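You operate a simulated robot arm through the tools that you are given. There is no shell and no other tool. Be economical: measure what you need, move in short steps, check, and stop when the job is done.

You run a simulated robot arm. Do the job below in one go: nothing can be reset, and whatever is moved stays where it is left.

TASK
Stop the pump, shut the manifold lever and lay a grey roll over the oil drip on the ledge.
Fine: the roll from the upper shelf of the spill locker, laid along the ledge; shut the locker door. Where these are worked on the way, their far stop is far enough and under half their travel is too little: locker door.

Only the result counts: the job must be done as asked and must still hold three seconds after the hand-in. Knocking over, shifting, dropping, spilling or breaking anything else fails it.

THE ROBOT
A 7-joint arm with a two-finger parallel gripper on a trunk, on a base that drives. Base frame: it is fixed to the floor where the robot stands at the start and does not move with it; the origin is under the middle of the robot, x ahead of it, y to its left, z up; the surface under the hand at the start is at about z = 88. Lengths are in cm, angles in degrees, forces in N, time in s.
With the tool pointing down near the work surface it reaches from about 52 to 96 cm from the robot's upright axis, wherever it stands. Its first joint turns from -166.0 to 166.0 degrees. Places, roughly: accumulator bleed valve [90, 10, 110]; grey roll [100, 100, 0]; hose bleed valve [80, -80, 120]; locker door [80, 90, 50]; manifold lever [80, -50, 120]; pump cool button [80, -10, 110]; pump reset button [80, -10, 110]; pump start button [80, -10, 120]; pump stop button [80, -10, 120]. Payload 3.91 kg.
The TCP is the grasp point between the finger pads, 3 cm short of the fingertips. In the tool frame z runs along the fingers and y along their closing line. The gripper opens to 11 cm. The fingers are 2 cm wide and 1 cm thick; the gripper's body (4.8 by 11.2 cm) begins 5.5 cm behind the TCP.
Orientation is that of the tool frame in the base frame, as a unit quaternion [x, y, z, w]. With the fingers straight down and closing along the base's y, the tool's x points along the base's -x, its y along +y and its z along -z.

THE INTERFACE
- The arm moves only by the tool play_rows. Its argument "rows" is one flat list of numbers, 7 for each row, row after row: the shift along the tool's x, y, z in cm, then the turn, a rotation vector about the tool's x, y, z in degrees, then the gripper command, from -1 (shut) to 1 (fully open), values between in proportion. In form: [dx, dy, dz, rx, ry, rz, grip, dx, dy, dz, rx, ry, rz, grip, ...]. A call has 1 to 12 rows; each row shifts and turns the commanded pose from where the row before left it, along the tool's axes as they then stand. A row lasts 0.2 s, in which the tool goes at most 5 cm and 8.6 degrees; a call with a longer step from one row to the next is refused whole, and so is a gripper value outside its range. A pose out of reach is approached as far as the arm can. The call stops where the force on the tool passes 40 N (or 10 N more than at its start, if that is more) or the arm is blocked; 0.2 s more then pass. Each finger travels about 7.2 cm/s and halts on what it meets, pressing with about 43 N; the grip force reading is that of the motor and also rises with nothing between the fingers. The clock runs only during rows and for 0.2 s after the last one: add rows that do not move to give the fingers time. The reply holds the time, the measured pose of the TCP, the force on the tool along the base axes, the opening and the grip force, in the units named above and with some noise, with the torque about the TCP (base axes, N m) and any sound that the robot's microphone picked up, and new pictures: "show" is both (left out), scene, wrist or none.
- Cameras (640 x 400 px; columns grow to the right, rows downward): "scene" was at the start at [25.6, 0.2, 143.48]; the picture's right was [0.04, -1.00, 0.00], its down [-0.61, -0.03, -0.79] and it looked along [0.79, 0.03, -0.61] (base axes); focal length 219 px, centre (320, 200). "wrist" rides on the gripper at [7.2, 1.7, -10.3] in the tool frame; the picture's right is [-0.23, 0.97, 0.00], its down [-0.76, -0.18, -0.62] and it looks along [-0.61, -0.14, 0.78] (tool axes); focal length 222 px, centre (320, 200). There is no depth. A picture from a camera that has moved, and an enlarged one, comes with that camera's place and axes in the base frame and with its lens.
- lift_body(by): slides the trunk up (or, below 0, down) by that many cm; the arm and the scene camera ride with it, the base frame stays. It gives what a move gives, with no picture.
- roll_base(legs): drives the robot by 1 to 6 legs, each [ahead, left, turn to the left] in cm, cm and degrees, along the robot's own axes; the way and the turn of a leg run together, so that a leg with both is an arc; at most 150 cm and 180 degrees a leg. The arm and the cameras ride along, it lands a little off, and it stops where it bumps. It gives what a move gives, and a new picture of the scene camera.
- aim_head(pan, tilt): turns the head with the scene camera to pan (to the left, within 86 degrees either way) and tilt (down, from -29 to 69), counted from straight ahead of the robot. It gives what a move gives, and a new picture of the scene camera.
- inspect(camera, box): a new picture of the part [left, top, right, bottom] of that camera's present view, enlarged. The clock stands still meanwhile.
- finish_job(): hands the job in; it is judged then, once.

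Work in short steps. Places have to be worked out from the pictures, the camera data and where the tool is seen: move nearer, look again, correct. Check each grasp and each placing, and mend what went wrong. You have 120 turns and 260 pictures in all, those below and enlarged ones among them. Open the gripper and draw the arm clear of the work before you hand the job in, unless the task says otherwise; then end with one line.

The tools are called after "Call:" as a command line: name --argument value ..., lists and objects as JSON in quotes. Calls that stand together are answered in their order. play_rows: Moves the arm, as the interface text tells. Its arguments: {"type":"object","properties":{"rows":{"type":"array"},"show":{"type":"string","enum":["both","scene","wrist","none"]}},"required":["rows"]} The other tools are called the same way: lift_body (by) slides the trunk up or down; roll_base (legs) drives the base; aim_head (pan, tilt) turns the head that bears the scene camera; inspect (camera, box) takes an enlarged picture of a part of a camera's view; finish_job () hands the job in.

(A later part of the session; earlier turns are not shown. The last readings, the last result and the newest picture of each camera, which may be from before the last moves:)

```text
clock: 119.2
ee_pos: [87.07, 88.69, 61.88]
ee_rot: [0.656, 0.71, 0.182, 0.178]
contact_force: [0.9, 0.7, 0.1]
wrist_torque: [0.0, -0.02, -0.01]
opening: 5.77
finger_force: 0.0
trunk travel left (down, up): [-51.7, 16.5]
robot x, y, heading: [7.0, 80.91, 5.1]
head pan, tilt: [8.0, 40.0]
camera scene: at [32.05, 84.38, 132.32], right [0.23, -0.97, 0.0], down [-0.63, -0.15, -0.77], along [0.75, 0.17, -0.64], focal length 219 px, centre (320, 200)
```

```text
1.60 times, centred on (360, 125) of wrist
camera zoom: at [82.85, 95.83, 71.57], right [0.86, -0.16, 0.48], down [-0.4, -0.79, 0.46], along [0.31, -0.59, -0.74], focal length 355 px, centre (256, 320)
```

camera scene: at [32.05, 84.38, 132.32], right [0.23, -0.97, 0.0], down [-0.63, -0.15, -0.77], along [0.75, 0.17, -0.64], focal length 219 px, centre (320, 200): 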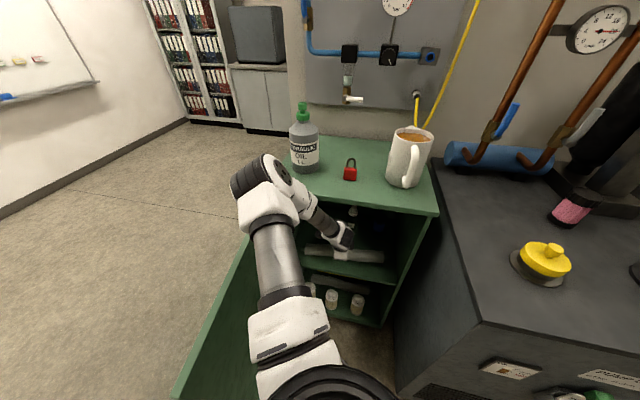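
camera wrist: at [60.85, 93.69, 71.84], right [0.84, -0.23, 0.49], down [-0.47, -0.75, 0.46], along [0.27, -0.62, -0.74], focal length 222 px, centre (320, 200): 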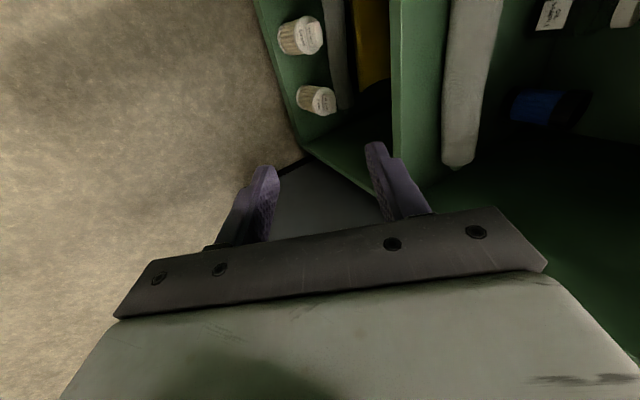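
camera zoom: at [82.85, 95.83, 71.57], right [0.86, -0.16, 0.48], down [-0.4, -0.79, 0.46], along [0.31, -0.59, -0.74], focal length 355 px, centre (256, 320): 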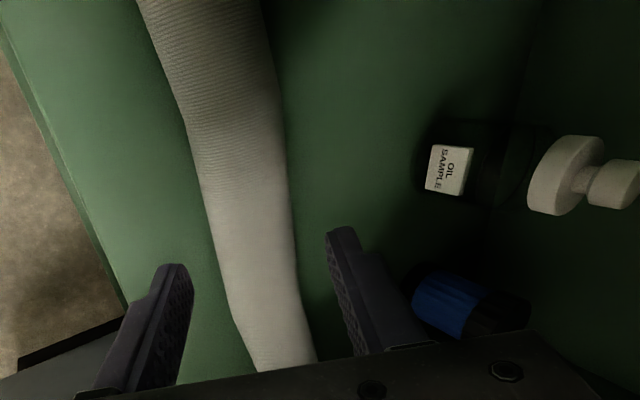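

The fingers straddle the roll (axis about x 90.5). I narrow slightly and descend 4 cm.

Call:
play_rows --rows '[0, -0.1, 2.2, 0, 0, 0, 0, 0, -0.3, 2.0, 0, 0, 0, 0, 0, 0, 0, 0, 0, 0, 0]' --show "wrist"

```text
clock: 120.0
ee_pos: [88.78, 88.7, 58.02]
ee_rot: [0.655, 0.711, 0.184, 0.177]
contact_force: [-0.3, 1.1, 0.2]
wrist_torque: [0.0, -0.01, 0.01]
opening: 5.48
finger_force: 0.0
trunk travel left (down, up): [-51.7, 16.5]
robot x, y, heading: [7.05, 81.06, 4.8]
head pan, tilt: [8.0, 40.0]
camera wrist: at [84.58, 95.89, 67.81], right [0.86, -0.16, 0.48], down [-0.4, -0.79, 0.46], along [0.31, -0.59, -0.74], focal length 222 px, centre (320, 200)
```

wrist: 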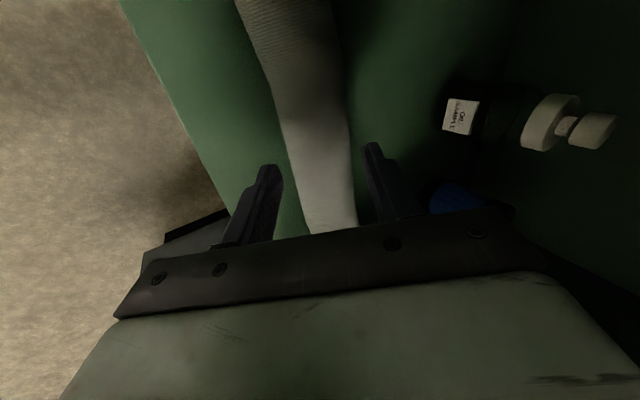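

Well centred. A last half centimetre, then close.

Call:
play_rows --rows '[0, 0, 0.5, 0, 0, 0, -0.1, 0, 0, 0, 0, 0, 0, -1, 0, 0, 0, 0, 0, 0, -1, 0, 0, 0, 0, 0, 0, -1, 0, 0, 0, 0, 0, 0, -1]' --show "wrist"

```text
clock: 121.2
ee_pos: [89.02, 88.71, 57.73]
ee_rot: [0.655, 0.711, 0.183, 0.178]
contact_force: [0.6, -0.1, 0.4]
wrist_torque: [0.02, -0.02, 0.02]
opening: 0.0
finger_force: 37.4
trunk travel left (down, up): [-51.7, 16.5]
robot x, y, heading: [6.89, 80.95, 5.0]
head pan, tilt: [8.0, 40.0]
camera wrist: at [84.82, 95.92, 67.33], right [0.86, -0.16, 0.48], down [-0.4, -0.79, 0.46], along [0.31, -0.59, -0.74], focal length 222 px, centre (320, 200)
```

wrist: 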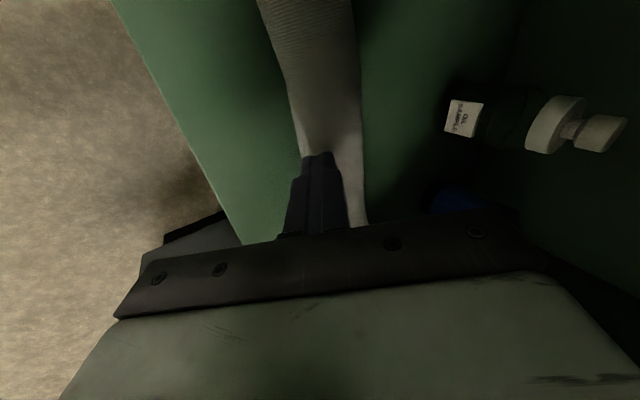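

The fingers closed just above the roll: it sits lower (axis ≈ (91.7, 52.6)). I reopen and go 2.9 cm deeper along the tool.

Call:
play_rows --rows '[0, 0, 0, 0, 0, 0, 0, 0, 0, 0, 0, 0, 0, 0, 0, 0, 0, 0, 0, 0, 0, 0, 0, 1.5, 0, 0, 0, 0, 0, 0, 1.4, 0, 0, 0, 0, 0, 0, 0, 0, 0, 0, 0]' --show "wrist"

```text
clock: 122.6
ee_pos: [90.7, 88.69, 55.58]
ee_rot: [0.655, 0.71, 0.187, 0.18]
contact_force: [-3.5, -1.4, 37.0]
wrist_torque: [0.22, -1.55, -0.09]
opening: 6.3
finger_force: 7.7
trunk travel left (down, up): [-51.7, 16.5]
robot x, y, heading: [6.8, 80.81, 5.3]
head pan, tilt: [8.0, 40.0]
camera wrist: at [86.35, 95.98, 65.4], right [0.86, -0.16, 0.49], down [-0.41, -0.79, 0.46], along [0.32, -0.59, -0.74], focal length 222 px, centre (320, 200)
```

wrist: 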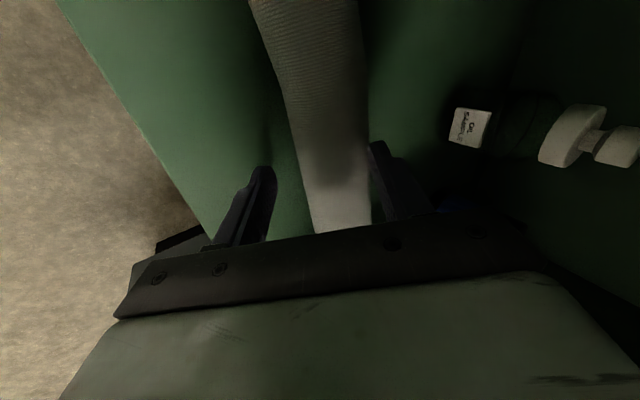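

Upward force: probably the back finger riding on the roll's rear. I lift slightly, open wider, shift 1 cm deeper in x and go down again.

Call:
play_rows --rows '[0, 0.4, -0.7, 0, 0, 0, 0.2, 0, 0.9, 0.5, 0, 0, 0, 0.2, 0, 0, 0, 0, 0, 0, 0.2, 0, 0, 0.5, 0, 0, 0, 0.2, 0, 0, 0, 0, 0, 0, 0.2]' --show "wrist"

```text
clock: 123.8
ee_pos: [91.64, 88.84, 55.48]
ee_rot: [0.655, 0.71, 0.185, 0.179]
contact_force: [-0.7, 0.6, 0.0]
wrist_torque: [-0.02, 0.03, -0.01]
opening: 6.64
finger_force: 0.2
trunk travel left (down, up): [-51.7, 16.5]
robot x, y, heading: [7.06, 80.96, 5.3]
head pan, tilt: [8.0, 40.0]
camera wrist: at [87.38, 96.14, 65.14], right [0.86, -0.15, 0.49], down [-0.4, -0.79, 0.46], along [0.31, -0.59, -0.74], focal length 222 px, centre (320, 200)
```

wrist: 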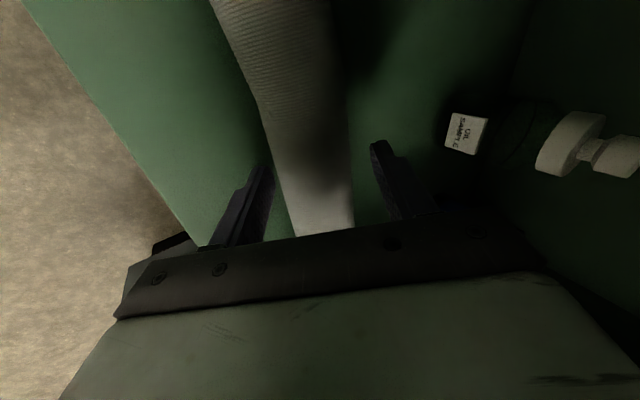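

Force is gone and the roll sits centrally between the fingers. I go 1 cm deeper and close.

Call:
play_rows --rows '[0, 0, 0.6, 0, 0, 0, 0.1, 0, 0, 0.5, 0, 0, 0, 0, 0, 0, 0, 0, 0, 0, -1, 0, 0, 0, 0, 0, 0, -1, 0, 0, 0, 0, 0, 0, -1, 0, 0, 0, 0, 0, 0, -1]' --show "wrist"

```text
clock: 124.9
ee_pos: [92.28, 88.89, 55.08]
ee_rot: [0.653, 0.71, 0.19, 0.183]
contact_force: [-2.4, -0.7, 18.3]
wrist_torque: [0.07, 0.4, 0.04]
opening: 5.92
finger_force: 42.9
out of reach, approached as far as the arm can: row 2
trunk travel left (down, up): [-51.7, 16.5]
robot x, y, heading: [6.47, 81.18, 5.3]
head pan, tilt: [8.0, 40.0]
stopped in row 5: the force on the tool passed its limit at 40 N (the readings are from after the stop); the commanded pose is now the measured one
camera wrist: at [87.85, 96.09, 64.6], right [0.85, -0.15, 0.5], down [-0.41, -0.79, 0.46], along [0.32, -0.59, -0.74], focal length 222 px, centre (320, 200)
```

wrist: 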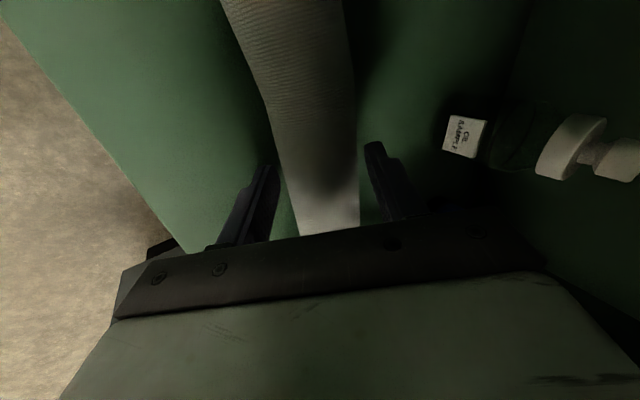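

Grip force is up at 5.9 cm opening, maybe on the roll already. I hold the close a moment more.

Call:
play_rows --rows '[0, 0, 0, 0, 0, 0, -1, 0, 0, 0, 0, 0, 0, -1, 0, 0, 0, 0, 0, 0, -1]' --show "none"

Call:
inspect --camera "wrist" --box '[200, 60, 440, 260]'

```text
clock: 125.7
ee_pos: [92.32, 88.82, 55.05]
ee_rot: [0.653, 0.71, 0.19, 0.184]
contact_force: [6.7, -0.6, 27.3]
wrist_torque: [0.03, 0.01, -0.22]
opening: 5.92
finger_force: 43.2
trunk travel left (down, up): [-51.7, 16.5]
robot x, y, heading: [6.94, 81.15, 5.4]
head pan, tilt: [8.0, 40.0]
```

```text
2.00 times, centred on (320, 160) of wrist
camera zoom: at [87.84, 96.08, 64.61], right [0.85, -0.15, 0.5], down [-0.41, -0.79, 0.46], along [0.32, -0.59, -0.74], focal length 444 px, centre (320, 280)
```

zoom: 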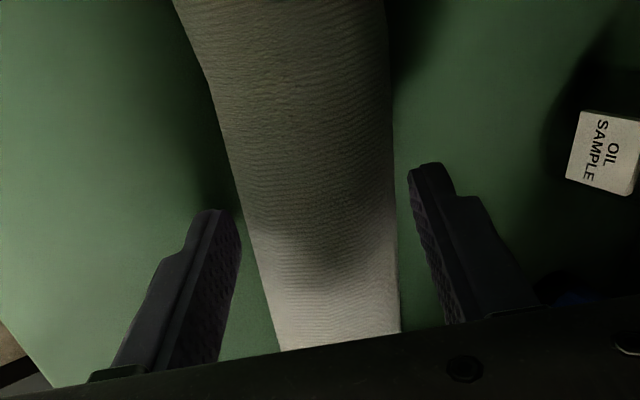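

It seems pinched between the pads. I lift 4 cm and check.

Call:
play_rows --rows '[0, 0.5, -0.85, 0, 0, 0, -1, 0, 0.5, -0.85, 0, 0, 0, -1, 0, 0.5, -0.85, 0, 0, 0, -1, 0, 0, 0, 0, 0, 0, -1]' --show "both"

```text
clock: 126.7
ee_pos: [92.05, 89.01, 57.56]
ee_rot: [0.653, 0.711, 0.188, 0.181]
contact_force: [-1.3, -0.3, -1.1]
wrist_torque: [0.04, 0.02, -0.02]
opening: 5.27
finger_force: 43.2
trunk travel left (down, up): [-51.7, 16.5]
robot x, y, heading: [6.77, 81.05, 5.3]
head pan, tilt: [8.0, 40.0]
camera scene: at [31.98, 84.38, 132.33], right [0.23, -0.97, 0.0], down [-0.63, -0.15, -0.77], along [0.75, 0.17, -0.64], focal length 219 px, centre (320, 200)
camera wrist: at [87.65, 96.14, 67.22], right [0.86, -0.15, 0.49], down [-0.4, -0.79, 0.46], along [0.32, -0.59, -0.74], focal length 222 px, centre (320, 200)
```

scene: 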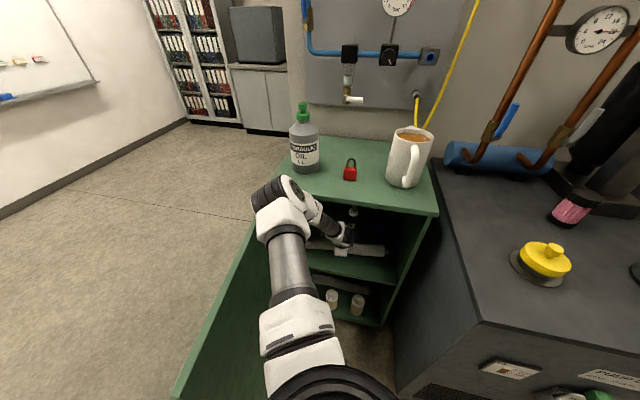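
wrist: 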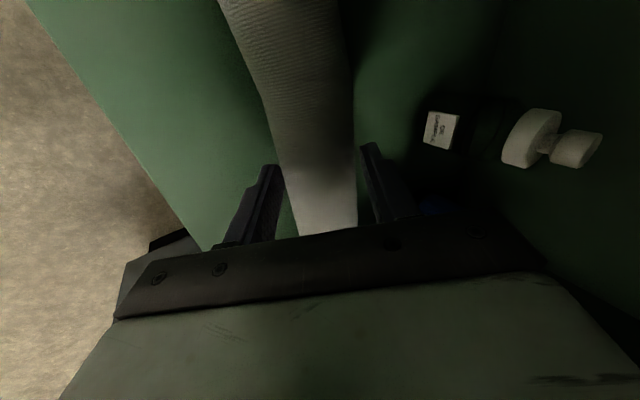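

The roll is in the grip (5.3 cm, light load) and off the shelf. I back straight out slowly, without lifting more because of the locker's top.

Call:
roll_base --legs '[[-8, 0, 0]]'

Call:
inspect --camera "wrist" --box '[0, 0, 640, 400]'

```text
clock: 127.8
ee_pos: [83.94, 88.33, 57.65]
ee_rot: [0.653, 0.711, 0.189, 0.182]
contact_force: [0.2, 0.4, -0.8]
wrist_torque: [0.04, 0.02, 0.0]
opening: 5.25
finger_force: 43.4
trunk travel left (down, up): [-51.7, 16.5]
robot x, y, heading: [-1.45, 80.57, 4.9]
head pan, tilt: [8.0, 40.0]
camera scene: at [23.71, 83.66, 132.36], right [0.23, -0.97, 0.0], down [-0.63, -0.15, -0.77], along [0.75, 0.17, -0.64], focal length 219 px, centre (320, 200)
```

scene: 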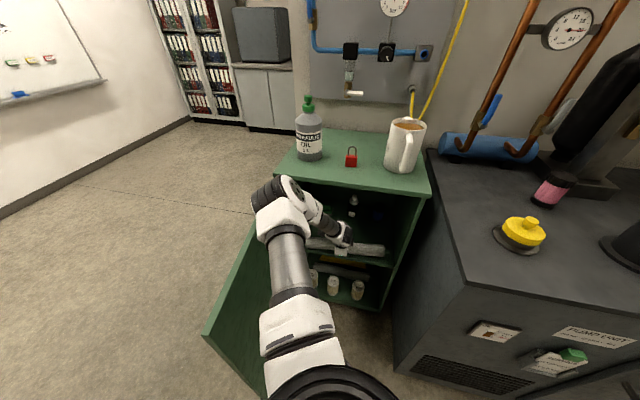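

```text
1.00 times, centred on (320, 200) of wrist (not enlarged: the box is as wide or as high as the picture)
camera zoom: at [79.47, 95.46, 67.32], right [0.86, -0.15, 0.5], down [-0.41, -0.79, 0.46], along [0.32, -0.59, -0.74], focal length 222 px, centre (320, 200)
```

zoom: 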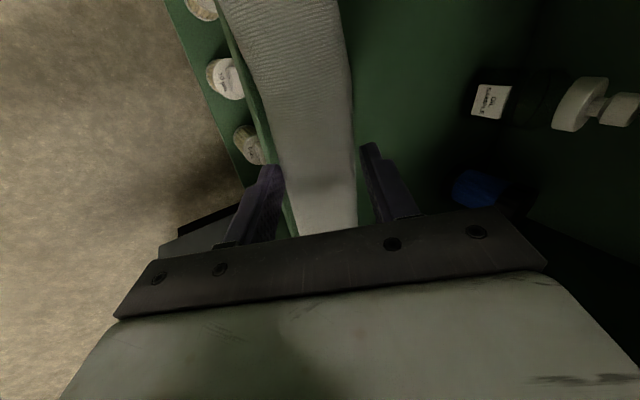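

The roll comes with the hand. Back another 24.

Call:
roll_base --legs '[[-12, 0, 0], [-12, 0, 0]]'

```text
clock: 129.9
ee_pos: [60.04, 86.15, 57.62]
ee_rot: [0.653, 0.711, 0.189, 0.181]
contact_force: [0.0, 0.2, -1.2]
wrist_torque: [0.04, 0.02, 0.01]
opening: 5.22
finger_force: 42.9
trunk travel left (down, up): [-51.7, 16.5]
robot x, y, heading: [-25.23, 78.29, 5.2]
head pan, tilt: [8.0, 40.0]
camera scene: at [-0.14, 81.54, 132.36], right [0.23, -0.97, 0.0], down [-0.63, -0.15, -0.77], along [0.75, 0.17, -0.64], focal length 219 px, centre (320, 200)
```

scene: 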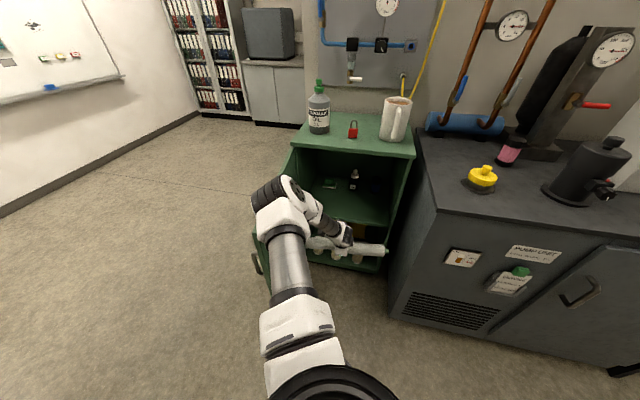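

Roll is out of the locker. I raise the trunk, then draw the hand in toward the robot.

Call:
lift_body --by 16

Call:
play_rows --rows '[0, -2.24, -4.15, 0, 0, 0, -1, 0, -2.24, -4.15, 0, 0, 0, -1, 0, -2.24, -4.15, 0, 0, 0, -1, 0, -2.24, -4.15, 0, 0, 0, -1, 0, 0, 0, 0, 0, 0, -1]' --show "both"

```text
clock: 131.7
ee_pos: [60.04, 86.14, 73.56]
ee_rot: [0.652, 0.711, 0.189, 0.182]
contact_force: [-0.8, -0.5, -0.6]
wrist_torque: [0.02, 0.05, -0.03]
opening: 5.2
finger_force: 43.4
trunk travel left (down, up): [-67.7, 0.5]
robot x, y, heading: [-25.15, 78.37, 5.0]
head pan, tilt: [8.0, 40.0]
```

```text
clock: 132.9
ee_pos: [43.99, 84.87, 83.36]
ee_rot: [0.652, 0.711, 0.189, 0.183]
contact_force: [0.8, -0.2, -2.0]
wrist_torque: [0.0, 0.01, 0.01]
opening: 5.18
finger_force: 42.9
trunk travel left (down, up): [-67.7, 0.5]
robot x, y, heading: [-25.42, 78.12, 5.0]
head pan, tilt: [8.0, 40.0]
camera scene: at [-0.03, 81.55, 148.32], right [0.23, -0.97, 0.0], down [-0.63, -0.15, -0.77], along [0.75, 0.17, -0.64], focal length 219 px, centre (320, 200)
camera wrist: at [39.63, 92.1, 93.09], right [0.86, -0.15, 0.5], down [-0.4, -0.79, 0.46], along [0.32, -0.59, -0.74], focal length 222 px, centre (320, 200)
```

scene: 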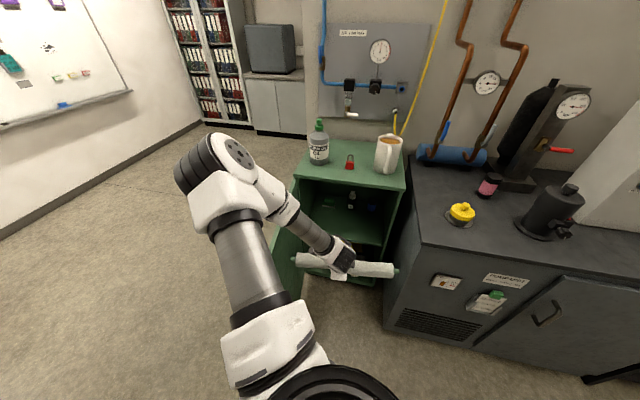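
wrist: 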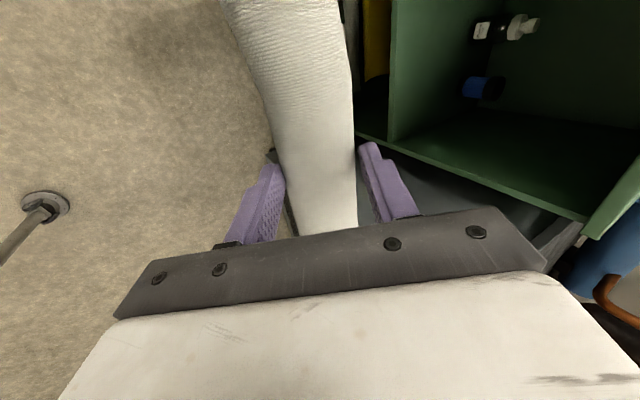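

Grip is sound. I raise the hand to z≈100 and then pitch it to straight down.

Call:
play_rows --rows '[0, 0.24, -4.4, 0, 0, 0, -1, 0, 0.24, -4.4, 0, 0, 0, -1, 0, 0.24, -4.4, 0, 0, 0, -1, 0, 0.24, -4.4, 0, 0, 0, -1, 0, 0, 0, 7.5, 0, 0, -1, 0, 0, 0, 7.5, 0, 0, -1, 0, 0, 0, 7.5, 0, 0, -1, 0, 0, 0, 7.5, 0, 0, -1, 0, 0, 0, 0, 0, 0, -1]' --show "both"

```text
clock: 134.9
ee_pos: [31.1, 76.52, 89.47]
ee_rot: [0.67, 0.738, 0.055, 0.057]
contact_force: [-1.1, 0.6, -1.9]
wrist_torque: [-0.01, 0.01, 0.0]
opening: 5.16
finger_force: 42.6
out of reach, approached as far as the arm can: row 4, 5, 6, 7, 8
trunk travel left (down, up): [-67.7, 0.5]
robot x, y, heading: [-25.18, 78.56, 5.0]
head pan, tilt: [8.0, 40.0]
camera scene: at [-0.08, 81.54, 148.34], right [0.23, -0.97, 0.0], down [-0.63, -0.15, -0.77], along [0.75, 0.17, -0.64], focal length 219 px, centre (320, 200)
camera wrist: at [30.34, 84.03, 99.87], right [0.98, -0.13, 0.16], down [-0.2, -0.78, 0.59], along [0.04, -0.61, -0.79], focal length 222 px, centre (320, 200)
```

scene: 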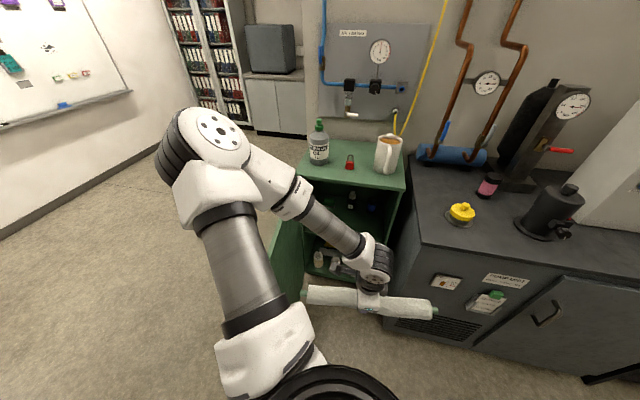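
wrist: 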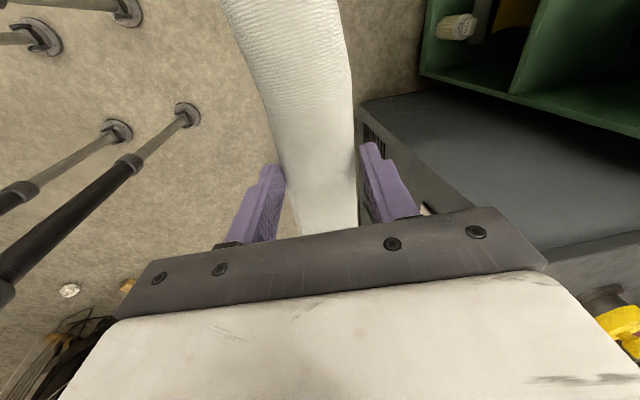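

The arm can't stay that high pointing fully down in this wrist pose; pitch 60° is good enough for laying. I tilt back, and raise.

Call:
play_rows --rows '[0, 0, 0, -7.3, 0, 0, -1, 0, 0, 0, -7.3, 0, 0, -1, 0, 0, 0, -7.3, 0, 0, -1, 0, 4.2, -0.9, 0, 0, 0, -1, 0, 4.2, -0.9, 0, 0, 0, -1, 0, 3.9, -2.3, 0, 0, 0, -1, 0, 0, 0, 0, 0, 0, -1]' --show "none"

```text
clock: 136.5
ee_pos: [42.69, 76.99, 98.36]
ee_rot: [0.647, 0.714, 0.194, 0.184]
contact_force: [0.3, 0.7, -1.7]
wrist_torque: [0.02, 0.02, 0.05]
opening: 5.15
finger_force: 43.3
out of reach, approached as far as the arm can: row 2, 3
trunk travel left (down, up): [-67.7, 0.5]
robot x, y, heading: [-25.18, 78.31, 4.9]
head pan, tilt: [8.0, 40.0]
```

Raised: roll bottom about z 94. I straighten the heading and drive right along the front of the bench.

Call:
roll_base --legs '[[0, 0, -5], [0, -92, 0]]'

Call:
aim_head --pan 0 --tilt 42

```text
clock: 144.5
ee_pos: [42.71, -20.27, 98.3]
ee_rot: [0.675, 0.688, 0.186, 0.19]
contact_force: [0.0, 0.6, -1.0]
wrist_torque: [0.06, 0.03, 0.05]
opening: 5.09
finger_force: 42.7
trunk travel left (down, up): [-67.7, 0.5]
robot x, y, heading: [-24.58, -13.32, 0.3]
head pan, tilt: [8.0, 40.0]
camera scene: at [0.62, -12.2, 148.34], right [0.15, -0.99, 0.0], down [-0.64, -0.1, -0.77], along [0.76, 0.11, -0.64], focal length 219 px, centre (320, 200)
```

scene: 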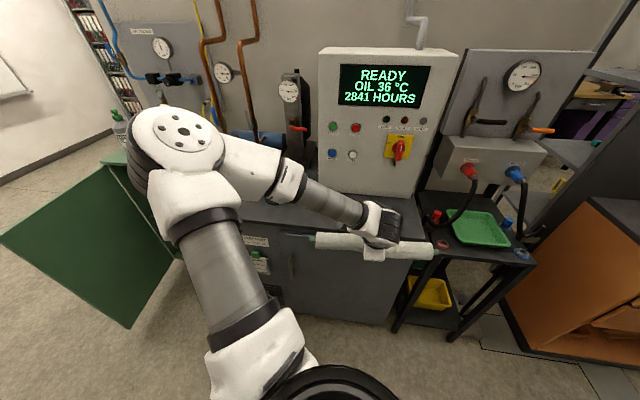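

```text
clock: 145.2
ee_pos: [42.91, -20.26, 98.23]
ee_rot: [0.675, 0.688, 0.187, 0.192]
contact_force: [0.2, 0.2, -1.4]
wrist_torque: [0.02, 0.05, -0.05]
opening: 5.08
finger_force: 43.3
trunk travel left (down, up): [-67.7, 0.5]
robot x, y, heading: [-24.97, -13.42, 0.4]
head pan, tilt: [0.0, 42.0]
camera scene: at [0.58, -13.37, 148.04], right [0.01, -1.0, 0.0], down [-0.67, -0.01, -0.74], along [0.74, 0.01, -0.67], focal length 219 px, centre (320, 200)
```

scene: 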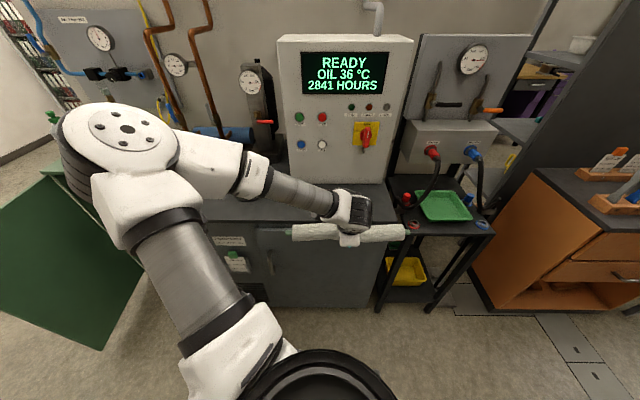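

Roll spans y −38…−4; the drip is at about (65,−22.3). I drive ahead 21 to bring the roll over it, and look.

Call:
roll_base --legs '[[21, -0.8, 0]]'

Call:
inspect --camera "wrist" --box '[0, 0, 640, 400]'

```text
clock: 146.8
ee_pos: [64.09, -20.94, 98.23]
ee_rot: [0.675, 0.687, 0.187, 0.191]
contact_force: [0.5, -0.1, -1.2]
wrist_torque: [0.02, 0.03, -0.02]
opening: 5.04
finger_force: 43.1
trunk travel left (down, up): [-67.7, 0.5]
robot x, y, heading: [-3.39, -13.81, 0.5]
head pan, tilt: [0.0, 42.0]
camera scene: at [21.91, -13.99, 148.02], right [0.01, -1.0, 0.0], down [-0.67, -0.01, -0.74], along [0.74, 0.01, -0.67], focal length 219 px, centre (320, 200)
```

scene: 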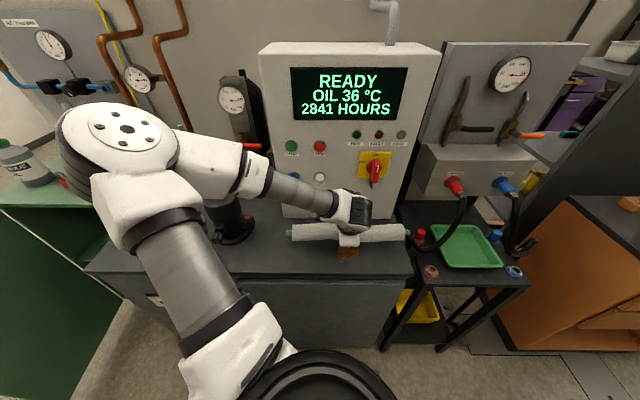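

```text
1.00 times, centred on (320, 200) of wrist (not enlarged: the box is as wide or as high as the picture)
camera zoom: at [60.07, -13.41, 107.86], right [0.84, -0.21, 0.5], down [-0.46, -0.76, 0.45], along [0.29, -0.61, -0.74], focal length 222 px, centre (320, 200)
```

zoom: 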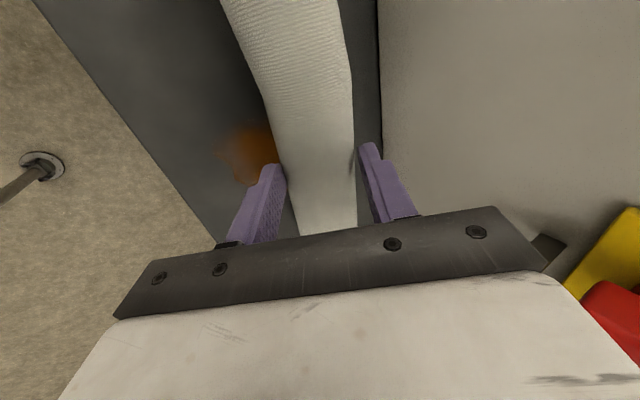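

The roll hangs right above the drip. I lower it 4.5 cm, then in small steps until it touches.

Call:
play_rows --rows '[0, -0.77, 1.29, 0, 0, 0, -1, 0, -0.77, 1.29, 0, 0, 0, -1, 0, -0.77, 1.29, 0, 0, 0, -1, 0, -0.26, 0.43, 0, 0, 0, -1, 0, -0.26, 0.43, 0, 0, 0, -1, 0, 0, 0, 0, 0, 0, -1]' --show "wrist"

```text
clock: 147.8
ee_pos: [64.4, -21.09, 94.32]
ee_rot: [0.675, 0.684, 0.194, 0.198]
contact_force: [-8.6, 2.2, 29.7]
wrist_torque: [0.18, 0.47, 0.2]
opening: 5.06
finger_force: 42.7
trunk travel left (down, up): [-67.7, 0.5]
robot x, y, heading: [-3.33, -13.59, 0.7]
head pan, tilt: [0.0, 42.0]
stopped in row 4: the force on the tool passed its limit at 49 N (the readings are from after the stop); the commanded pose is now the measured one
camera wrist: at [60.13, -13.59, 103.81], right [0.83, -0.21, 0.52], down [-0.47, -0.76, 0.44], along [0.3, -0.61, -0.73], focal length 222 px, centre (320, 200)
```

wrist: 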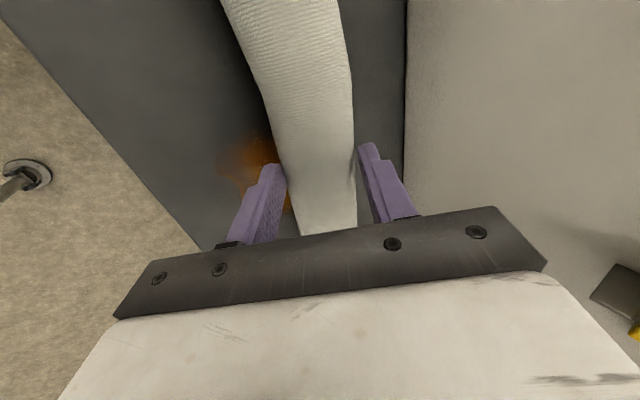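

It touches, with the bench at about z 90; recomputed, the drip's middle is near x 63.5, so I lift a little, move 1.5 toward me and set down again.

Call:
play_rows --rows '[0, 0.41, -0.69, 0, 0, 0, -1, 0, -1.29, -0.77, 0, 0, 0, -1, 0, 0, 0, 0, 0, 0, -1, 0, -0.2, 0.34, 0, 0, 0, -1, 0, -0.2, 0.34, 0, 0, 0, -1, 0, 0, 0, 0, 0, 0, -1]' --show "both"

```text
clock: 149.2
ee_pos: [62.96, -20.9, 94.29]
ee_rot: [0.674, 0.685, 0.194, 0.198]
contact_force: [-1.6, 3.3, 38.3]
wrist_torque: [-0.2, 0.08, 0.5]
opening: 5.03
finger_force: 43.2
trunk travel left (down, up): [-67.7, 0.5]
robot x, y, heading: [-3.52, -14.03, 0.5]
head pan, tilt: [0.0, 42.0]
camera scene: at [21.44, -13.9, 148.17], right [0.01, -1.0, 0.0], down [-0.67, -0.01, -0.75], along [0.75, 0.01, -0.67], focal length 219 px, centre (320, 200)
camera wrist: at [58.71, -13.55, 103.8], right [0.83, -0.21, 0.52], down [-0.47, -0.76, 0.44], along [0.31, -0.61, -0.73], focal length 222 px, centre (320, 200)
```

scene: 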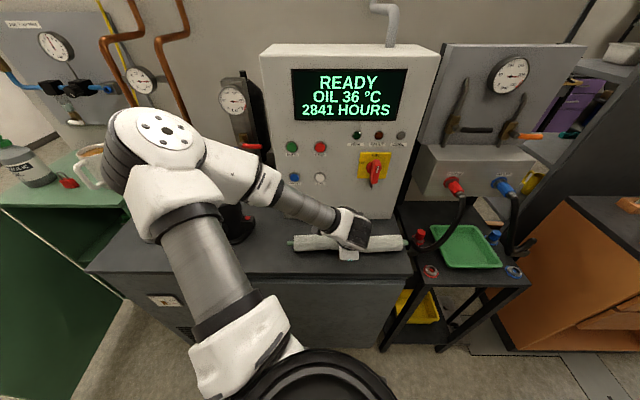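
wrist: 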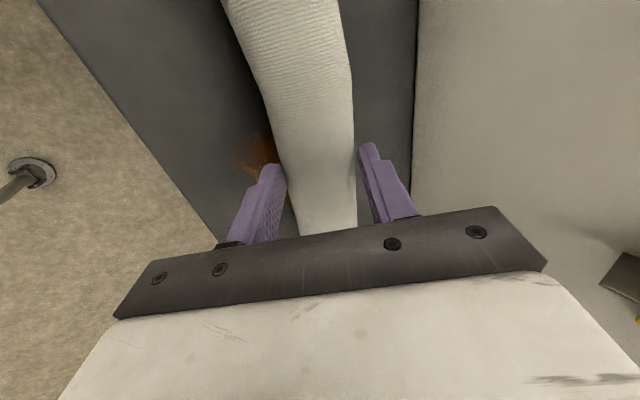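

The roll lies over the drip. I ease the pressure, open just enough and withdraw along the tool.

Call:
play_rows --rows '[0, 0.15, -0.26, 0, 0, 0, -1, 0, 0.1, -0.2, 0, 0, 0, 0, 0, 0, 0, 0, 0, 0, 0.1, 0, 0, 0, 0, 0, 0, 0.15, 0, 0, -1, 0, 0, 0, 0.15, 0, 0, -2, 0, 0, 0, 0.15, 0, 0, -3, 0, 0, 0, 0.15, 0, 0, 0, 0, 0, 0, 0.15]' --show "both"

```text
clock: 151.0
ee_pos: [59.73, -21.11, 99.41]
ee_rot: [0.676, 0.685, 0.191, 0.195]
contact_force: [0.4, -0.1, -0.3]
wrist_torque: [-0.02, -0.02, -0.03]
opening: 6.34
finger_force: 0.0
trunk travel left (down, up): [-67.7, 0.5]
robot x, y, heading: [-3.71, -14.18, 0.4]
head pan, tilt: [0.0, 42.0]
camera scene: at [21.83, -13.99, 148.04], right [0.01, -1.0, 0.0], down [-0.67, -0.01, -0.74], along [0.74, 0.01, -0.67], focal length 219 px, centre (320, 200)
camera wrist: at [55.55, -13.62, 108.95], right [0.83, -0.21, 0.51], down [-0.47, -0.76, 0.44], along [0.3, -0.61, -0.73], focal length 222 px, centre (320, 200)
```

scene: 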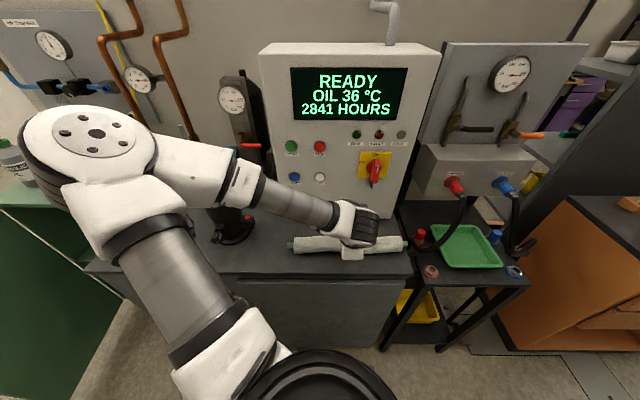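
wrist: 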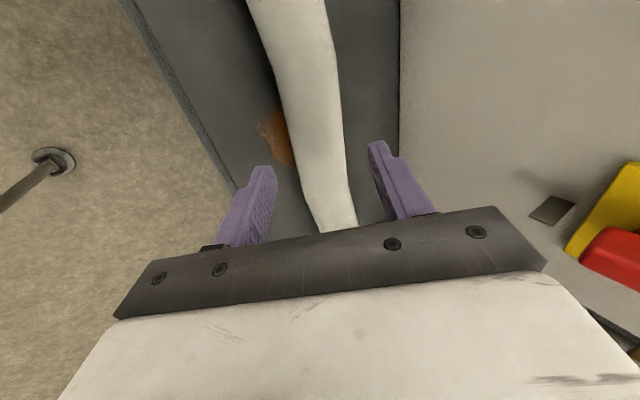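

Released; the roll lies along the ledge. I back away to see how well the drip is covered.

Call:
play_rows --rows '[0, 0, -4, 0, 0, 0, 0.15, 0, -4, -2, 0, 0, 0, 0.15, 0, 0, 0, 0, 0, 0, 0.15]' --show "none"

Call:
roll_base --legs '[[-15, 0, 0]]'

Call:
inspect --camera "scene" --box '[260, 180, 440, 300]'

```text
clock: 151.8
ee_pos: [57.1, -21.71, 103.34]
ee_rot: [0.674, 0.686, 0.192, 0.196]
contact_force: [0.2, -0.1, 0.2]
wrist_torque: [-0.01, 0.01, -0.01]
opening: 6.35
finger_force: 0.1
out of reach, approached as far as the arm can: row 2
trunk travel left (down, up): [-67.7, 0.5]
robot x, y, heading: [-3.75, -14.02, 0.3]
head pan, tilt: [0.0, 42.0]
```

```text
clock: 153.2
ee_pos: [42.04, -21.88, 103.19]
ee_rot: [0.675, 0.685, 0.191, 0.195]
contact_force: [-0.6, 0.0, 0.1]
wrist_torque: [-0.03, -0.03, 0.01]
opening: 6.33
finger_force: 0.0
trunk travel left (down, up): [-67.7, 0.5]
robot x, y, heading: [-18.64, -14.12, 0.3]
head pan, tilt: [0.0, 42.0]
camera scene: at [6.62, -14.14, 148.07], right [0.01, -1.0, 0.0], down [-0.67, -0.01, -0.74], along [0.74, 0.01, -0.67], focal length 219 px, centre (320, 200)
```

scene: 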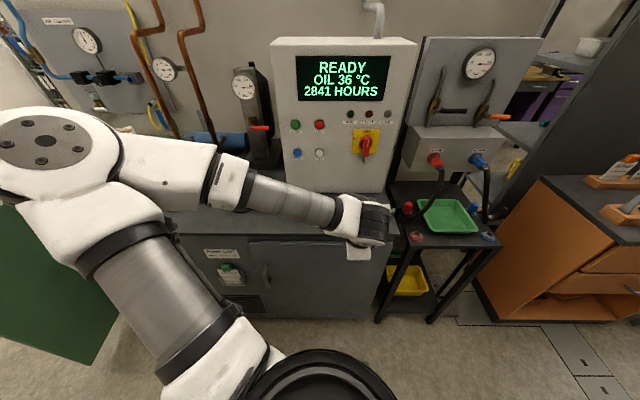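

```text
3.33 times, centred on (350, 240) of scene
camera zoom: at [6.62, -14.14, 148.07], right [0.01, -1.0, 0.0], down [-0.67, -0.01, -0.74], along [0.74, 0.01, -0.67], focal length 730 px, centre (220, 67)
```

zoom: 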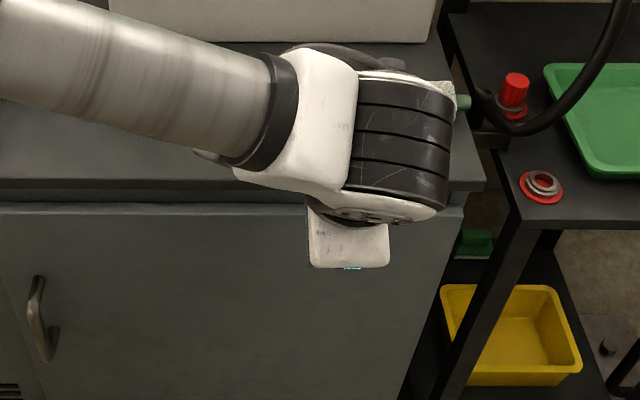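

The arm blocks the view; I move left on the way to the locker and look back at the ledge.

Call:
roll_base --legs '[[0, 30, 0]]'

Call:
aim_head --pan -32 --tilt 38

Call:
inspect --camera "scene" --box '[220, 120, 420, 270]'

```text
clock: 156.1
ee_pos: [41.85, 7.55, 103.04]
ee_rot: [0.675, 0.686, 0.191, 0.195]
contact_force: [0.0, 0.6, 0.2]
wrist_torque: [0.0, -0.01, 0.0]
opening: 6.35
finger_force: 0.0
trunk travel left (down, up): [-67.7, 0.5]
robot x, y, heading: [-18.68, 15.16, 0.4]
head pan, tilt: [0.0, 42.0]
camera scene: at [6.48, 15.35, 148.05], right [0.01, -1.0, 0.0], down [-0.67, -0.01, -0.74], along [0.74, 0.01, -0.67], focal length 219 px, centre (320, 200)
```

scene: 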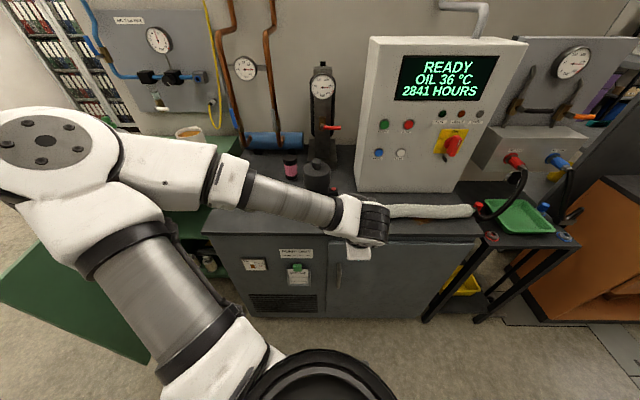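

```text
clock: 157.0
ee_pos: [41.73, 7.53, 103.17]
ee_rot: [0.675, 0.685, 0.191, 0.195]
contact_force: [0.6, -0.6, -0.2]
wrist_torque: [0.03, 0.03, -0.02]
opening: 6.33
finger_force: 0.0
trunk travel left (down, up): [-67.7, 0.5]
robot x, y, heading: [-18.53, 15.36, 0.4]
head pan, tilt: [-32.0, 38.0]
camera scene: at [5.49, 10.74, 148.64], right [-0.52, -0.85, 0.0], down [-0.53, 0.32, -0.79], along [0.67, -0.41, -0.62], focal length 219 px, centre (320, 200)
```

scene: 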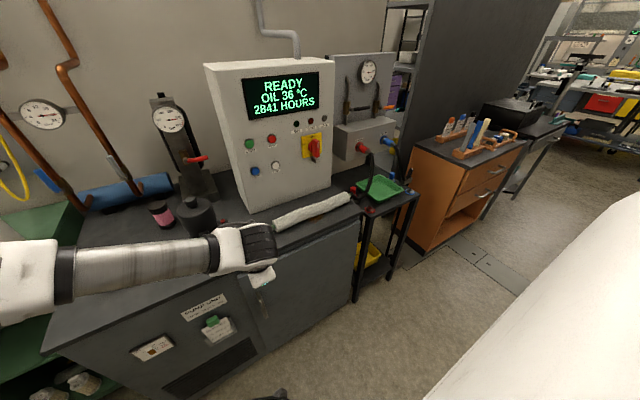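

```text
2.67 times, centred on (320, 195) of scene
camera zoom: at [5.49, 10.74, 148.64], right [-0.52, -0.85, 0.0], down [-0.53, 0.32, -0.79], along [0.67, -0.41, -0.62], focal length 584 px, centre (320, 213)
```

zoom: 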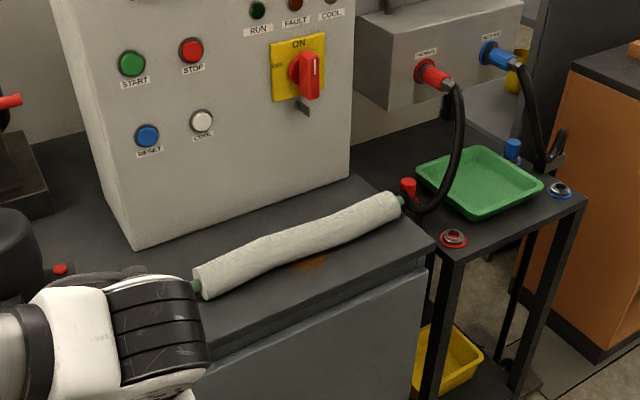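

The roll lies along the ledge over the drip, with only a sliver of oil in front. Now the door: I drive left past it (hand passes above), to push it from its outer face.

Call:
roll_base --legs '[[0, 112, 0]]'

Call:
play_rows --rows '[0, 0, 0, -8.4, 0, 0, -1, 0, 0, 0, -8.4, 0, 0, -1, 0, 0, 0, -8.4, 0, 0, -1, 0, 0, 0, -8.4, 0, 0, -1, 0, 0, 0, -8.4, 0, 0, -1, 0, 0, 0, -8.4, 0, 0, -1, 0, 0, 0, -8.4, 0, 0, -1, 0, 0, 0, 0, 0, 0, -1]' --show "none"

Call:
aim_head --pan -5 --tilt 40

```text
clock: 166.2
ee_pos: [41.21, 121.2, 103.18]
ee_rot: [0.678, 0.682, 0.191, 0.195]
contact_force: [0.1, -0.6, -0.1]
wrist_torque: [0.02, -0.03, -0.02]
opening: 6.34
finger_force: 0.1
trunk travel left (down, up): [-67.7, 0.5]
robot x, y, heading: [-19.53, 129.45, 0.2]
head pan, tilt: [-32.0, 38.0]
camera scene: at [4.86, 124.42, 148.64], right [-0.53, -0.85, 0.0], down [-0.52, 0.33, -0.79], along [0.67, -0.42, -0.62], focal length 219 px, centre (320, 200)
```

scene: 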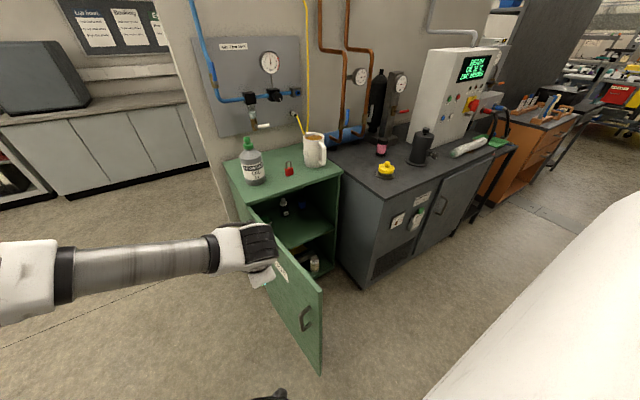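

```text
clock: 167.9
ee_pos: [47.17, 114.8, 102.66]
ee_rot: [0.492, 0.503, 0.502, 0.503]
contact_force: [-0.2, 0.5, -0.6]
wrist_torque: [0.01, 0.01, 0.0]
opening: 0.0
finger_force: 37.0
out of reach, approached as far as the arm can: row 1, 2, 3, 4, 5, 6, 7
trunk travel left (down, up): [-67.7, 0.5]
robot x, y, heading: [-19.41, 129.08, -0.2]
head pan, tilt: [-32.0, 38.0]
```

```text
clock: 168.9
ee_pos: [47.05, 114.76, 102.57]
ee_rot: [0.493, 0.502, 0.503, 0.502]
contact_force: [-0.3, 0.1, 1.1]
wrist_torque: [0.01, 0.01, 0.0]
opening: 0.01
finger_force: 38.2
trunk travel left (down, up): [-67.7, 0.5]
robot x, y, heading: [-19.25, 129.1, 0.1]
head pan, tilt: [-5.0, 40.0]
camera scene: at [6.01, 128.24, 148.34], right [-0.09, -1.0, 0.0], down [-0.64, 0.06, -0.77], along [0.76, -0.07, -0.64], focal length 219 px, centre (320, 200)
```

scene: 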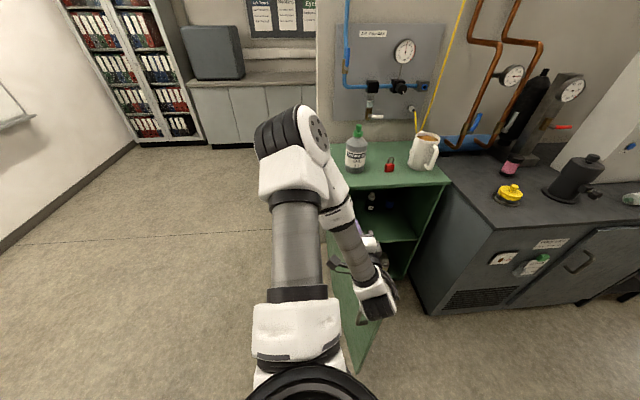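

Hand now points ahead at (47,115,103), still over the door. I shift left 9, lower 30, and then sweep right against the door's outer face.

Call:
roll_base --legs '[[0, 9, 0]]'

Call:
lift_body --by -30

Call:
aim_head --pan -15 --tilt 40

```text
clock: 170.2
ee_pos: [46.99, 123.72, 102.57]
ee_rot: [0.493, 0.502, 0.503, 0.502]
contact_force: [0.5, -0.4, 0.5]
wrist_torque: [-0.01, 0.01, -0.03]
opening: 0.0
finger_force: 37.8
trunk travel left (down, up): [-67.7, 0.5]
robot x, y, heading: [-19.49, 138.44, 0.3]
head pan, tilt: [-5.0, 40.0]
camera scene: at [6.0, 137.32, 148.34], right [-0.09, -1.0, 0.0], down [-0.64, 0.06, -0.77], along [0.76, -0.07, -0.64], focal length 219 px, centre (320, 200)
```

scene: 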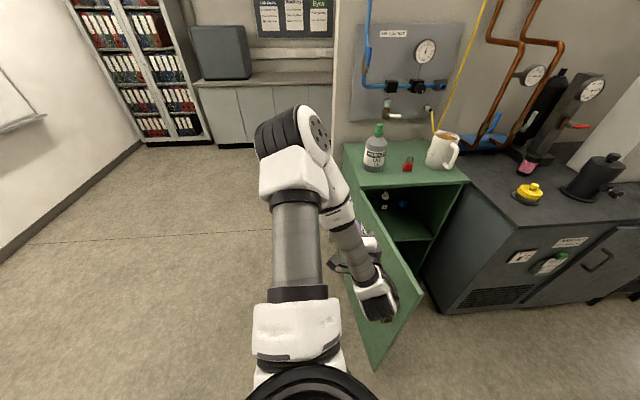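

```text
clock: 173.2
ee_pos: [46.96, 123.76, 72.6]
ee_rot: [0.494, 0.502, 0.502, 0.502]
contact_force: [-0.2, 0.2, 0.3]
wrist_torque: [-0.01, 0.01, 0.0]
opening: 0.02
finger_force: 38.3
trunk travel left (down, up): [-37.7, 30.5]
robot x, y, heading: [-19.4, 138.2, 0.1]
head pan, tilt: [-5.0, 40.0]
```

```text
clock: 173.9
ee_pos: [46.94, 123.79, 72.5]
ee_rot: [0.494, 0.502, 0.502, 0.502]
contact_force: [-0.4, 0.3, -0.1]
wrist_torque: [0.01, -0.01, -0.03]
opening: 0.0
finger_force: 37.8
trunk travel left (down, up): [-37.7, 30.5]
robot x, y, heading: [-19.35, 138.15, 0.0]
head pan, tilt: [-15.0, 40.0]
camera scene: at [5.74, 135.8, 118.34], right [-0.26, -0.97, 0.0], down [-0.62, 0.17, -0.77], along [0.74, -0.2, -0.64], focal length 219 px, centre (320, 200)
```

scene: 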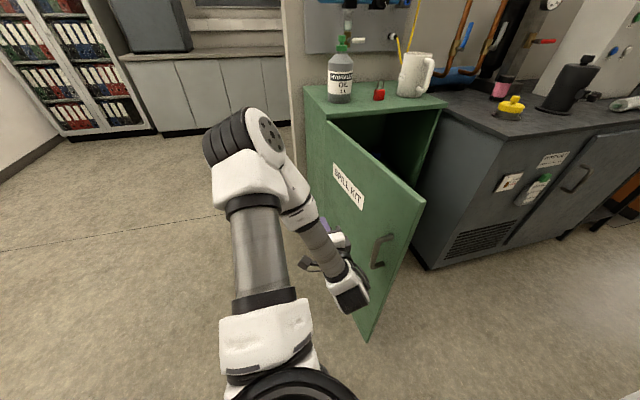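

The hand is left of the door. I raise to clear the handle (z≈80) and sweep right 28 first.

Call:
lift_body --by 8

Call:
roll_base --legs '[[0, -28, 0]]'

```text
clock: 175.1
ee_pos: [47.0, 123.78, 80.55]
ee_rot: [0.493, 0.502, 0.502, 0.502]
contact_force: [0.4, -0.6, -0.5]
wrist_torque: [-0.01, 0.02, 0.0]
opening: 0.0
finger_force: 37.5
trunk travel left (down, up): [-45.7, 22.5]
robot x, y, heading: [-19.34, 137.84, -0.0]
head pan, tilt: [-15.0, 40.0]
```

```text
clock: 177.9
ee_pos: [46.96, 96.11, 80.58]
ee_rot: [0.494, 0.502, 0.502, 0.502]
contact_force: [-0.4, -0.1, 0.1]
wrist_torque: [-0.02, 0.0, -0.01]
opening: 0.0
finger_force: 37.8
trunk travel left (down, up): [-45.7, 22.5]
robot x, y, heading: [-19.4, 110.91, 0.0]
head pan, tilt: [-15.0, 40.0]
camera scene: at [5.72, 108.19, 126.34], right [-0.26, -0.97, 0.0], down [-0.62, 0.17, -0.77], along [0.74, -0.2, -0.64], focal length 219 px, centre (320, 200)
```

scene: 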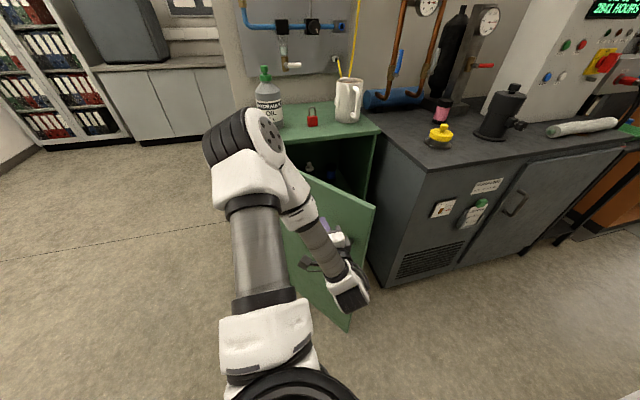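

The door swings shut as it is pushed. I go 19 further right, then push straight ahead.

Call:
roll_base --legs '[[0, -19, 0], [14, 0, 0]]'

```text
clock: 180.9
ee_pos: [61.12, 77.52, 80.53]
ee_rot: [0.494, 0.502, 0.502, 0.502]
contact_force: [0.1, 0.0, -0.8]
wrist_torque: [-0.01, 0.0, 0.03]
opening: 0.0
finger_force: 38.0
trunk travel left (down, up): [-45.7, 22.5]
robot x, y, heading: [-5.44, 91.9, -0.1]
head pan, tilt: [-15.0, 40.0]
camera scene: at [19.86, 89.54, 126.33], right [-0.26, -0.97, 0.0], down [-0.62, 0.17, -0.77], along [0.74, -0.2, -0.64], focal length 219 px, centre (320, 200)
```

scene: 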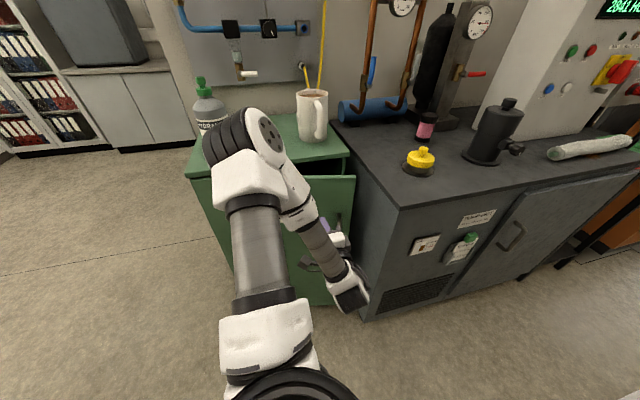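

Door nearly shut. I keep pushing ahead, watching the elbow's distance from the bottle.

Call:
roll_base --legs '[[9, 0, 0]]'

```text
clock: 182.0
ee_pos: [69.98, 77.46, 80.58]
ee_rot: [0.494, 0.502, 0.502, 0.502]
contact_force: [-0.3, -1.1, 0.4]
wrist_torque: [-0.01, -0.01, -0.01]
opening: 0.0
finger_force: 37.7
trunk travel left (down, up): [-45.7, 22.5]
robot x, y, heading: [3.73, 92.07, -0.3]
head pan, tilt: [-15.0, 40.0]
camera scene: at [28.84, 89.54, 126.33], right [-0.26, -0.97, 0.0], down [-0.62, 0.17, -0.77], along [0.74, -0.2, -0.64], focal length 219 px, centre (320, 200)
```

scene: 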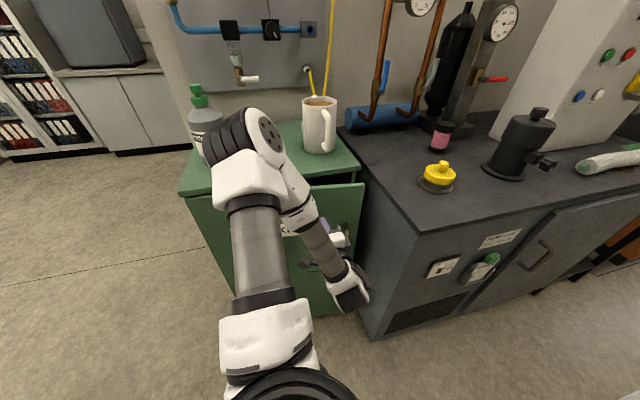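

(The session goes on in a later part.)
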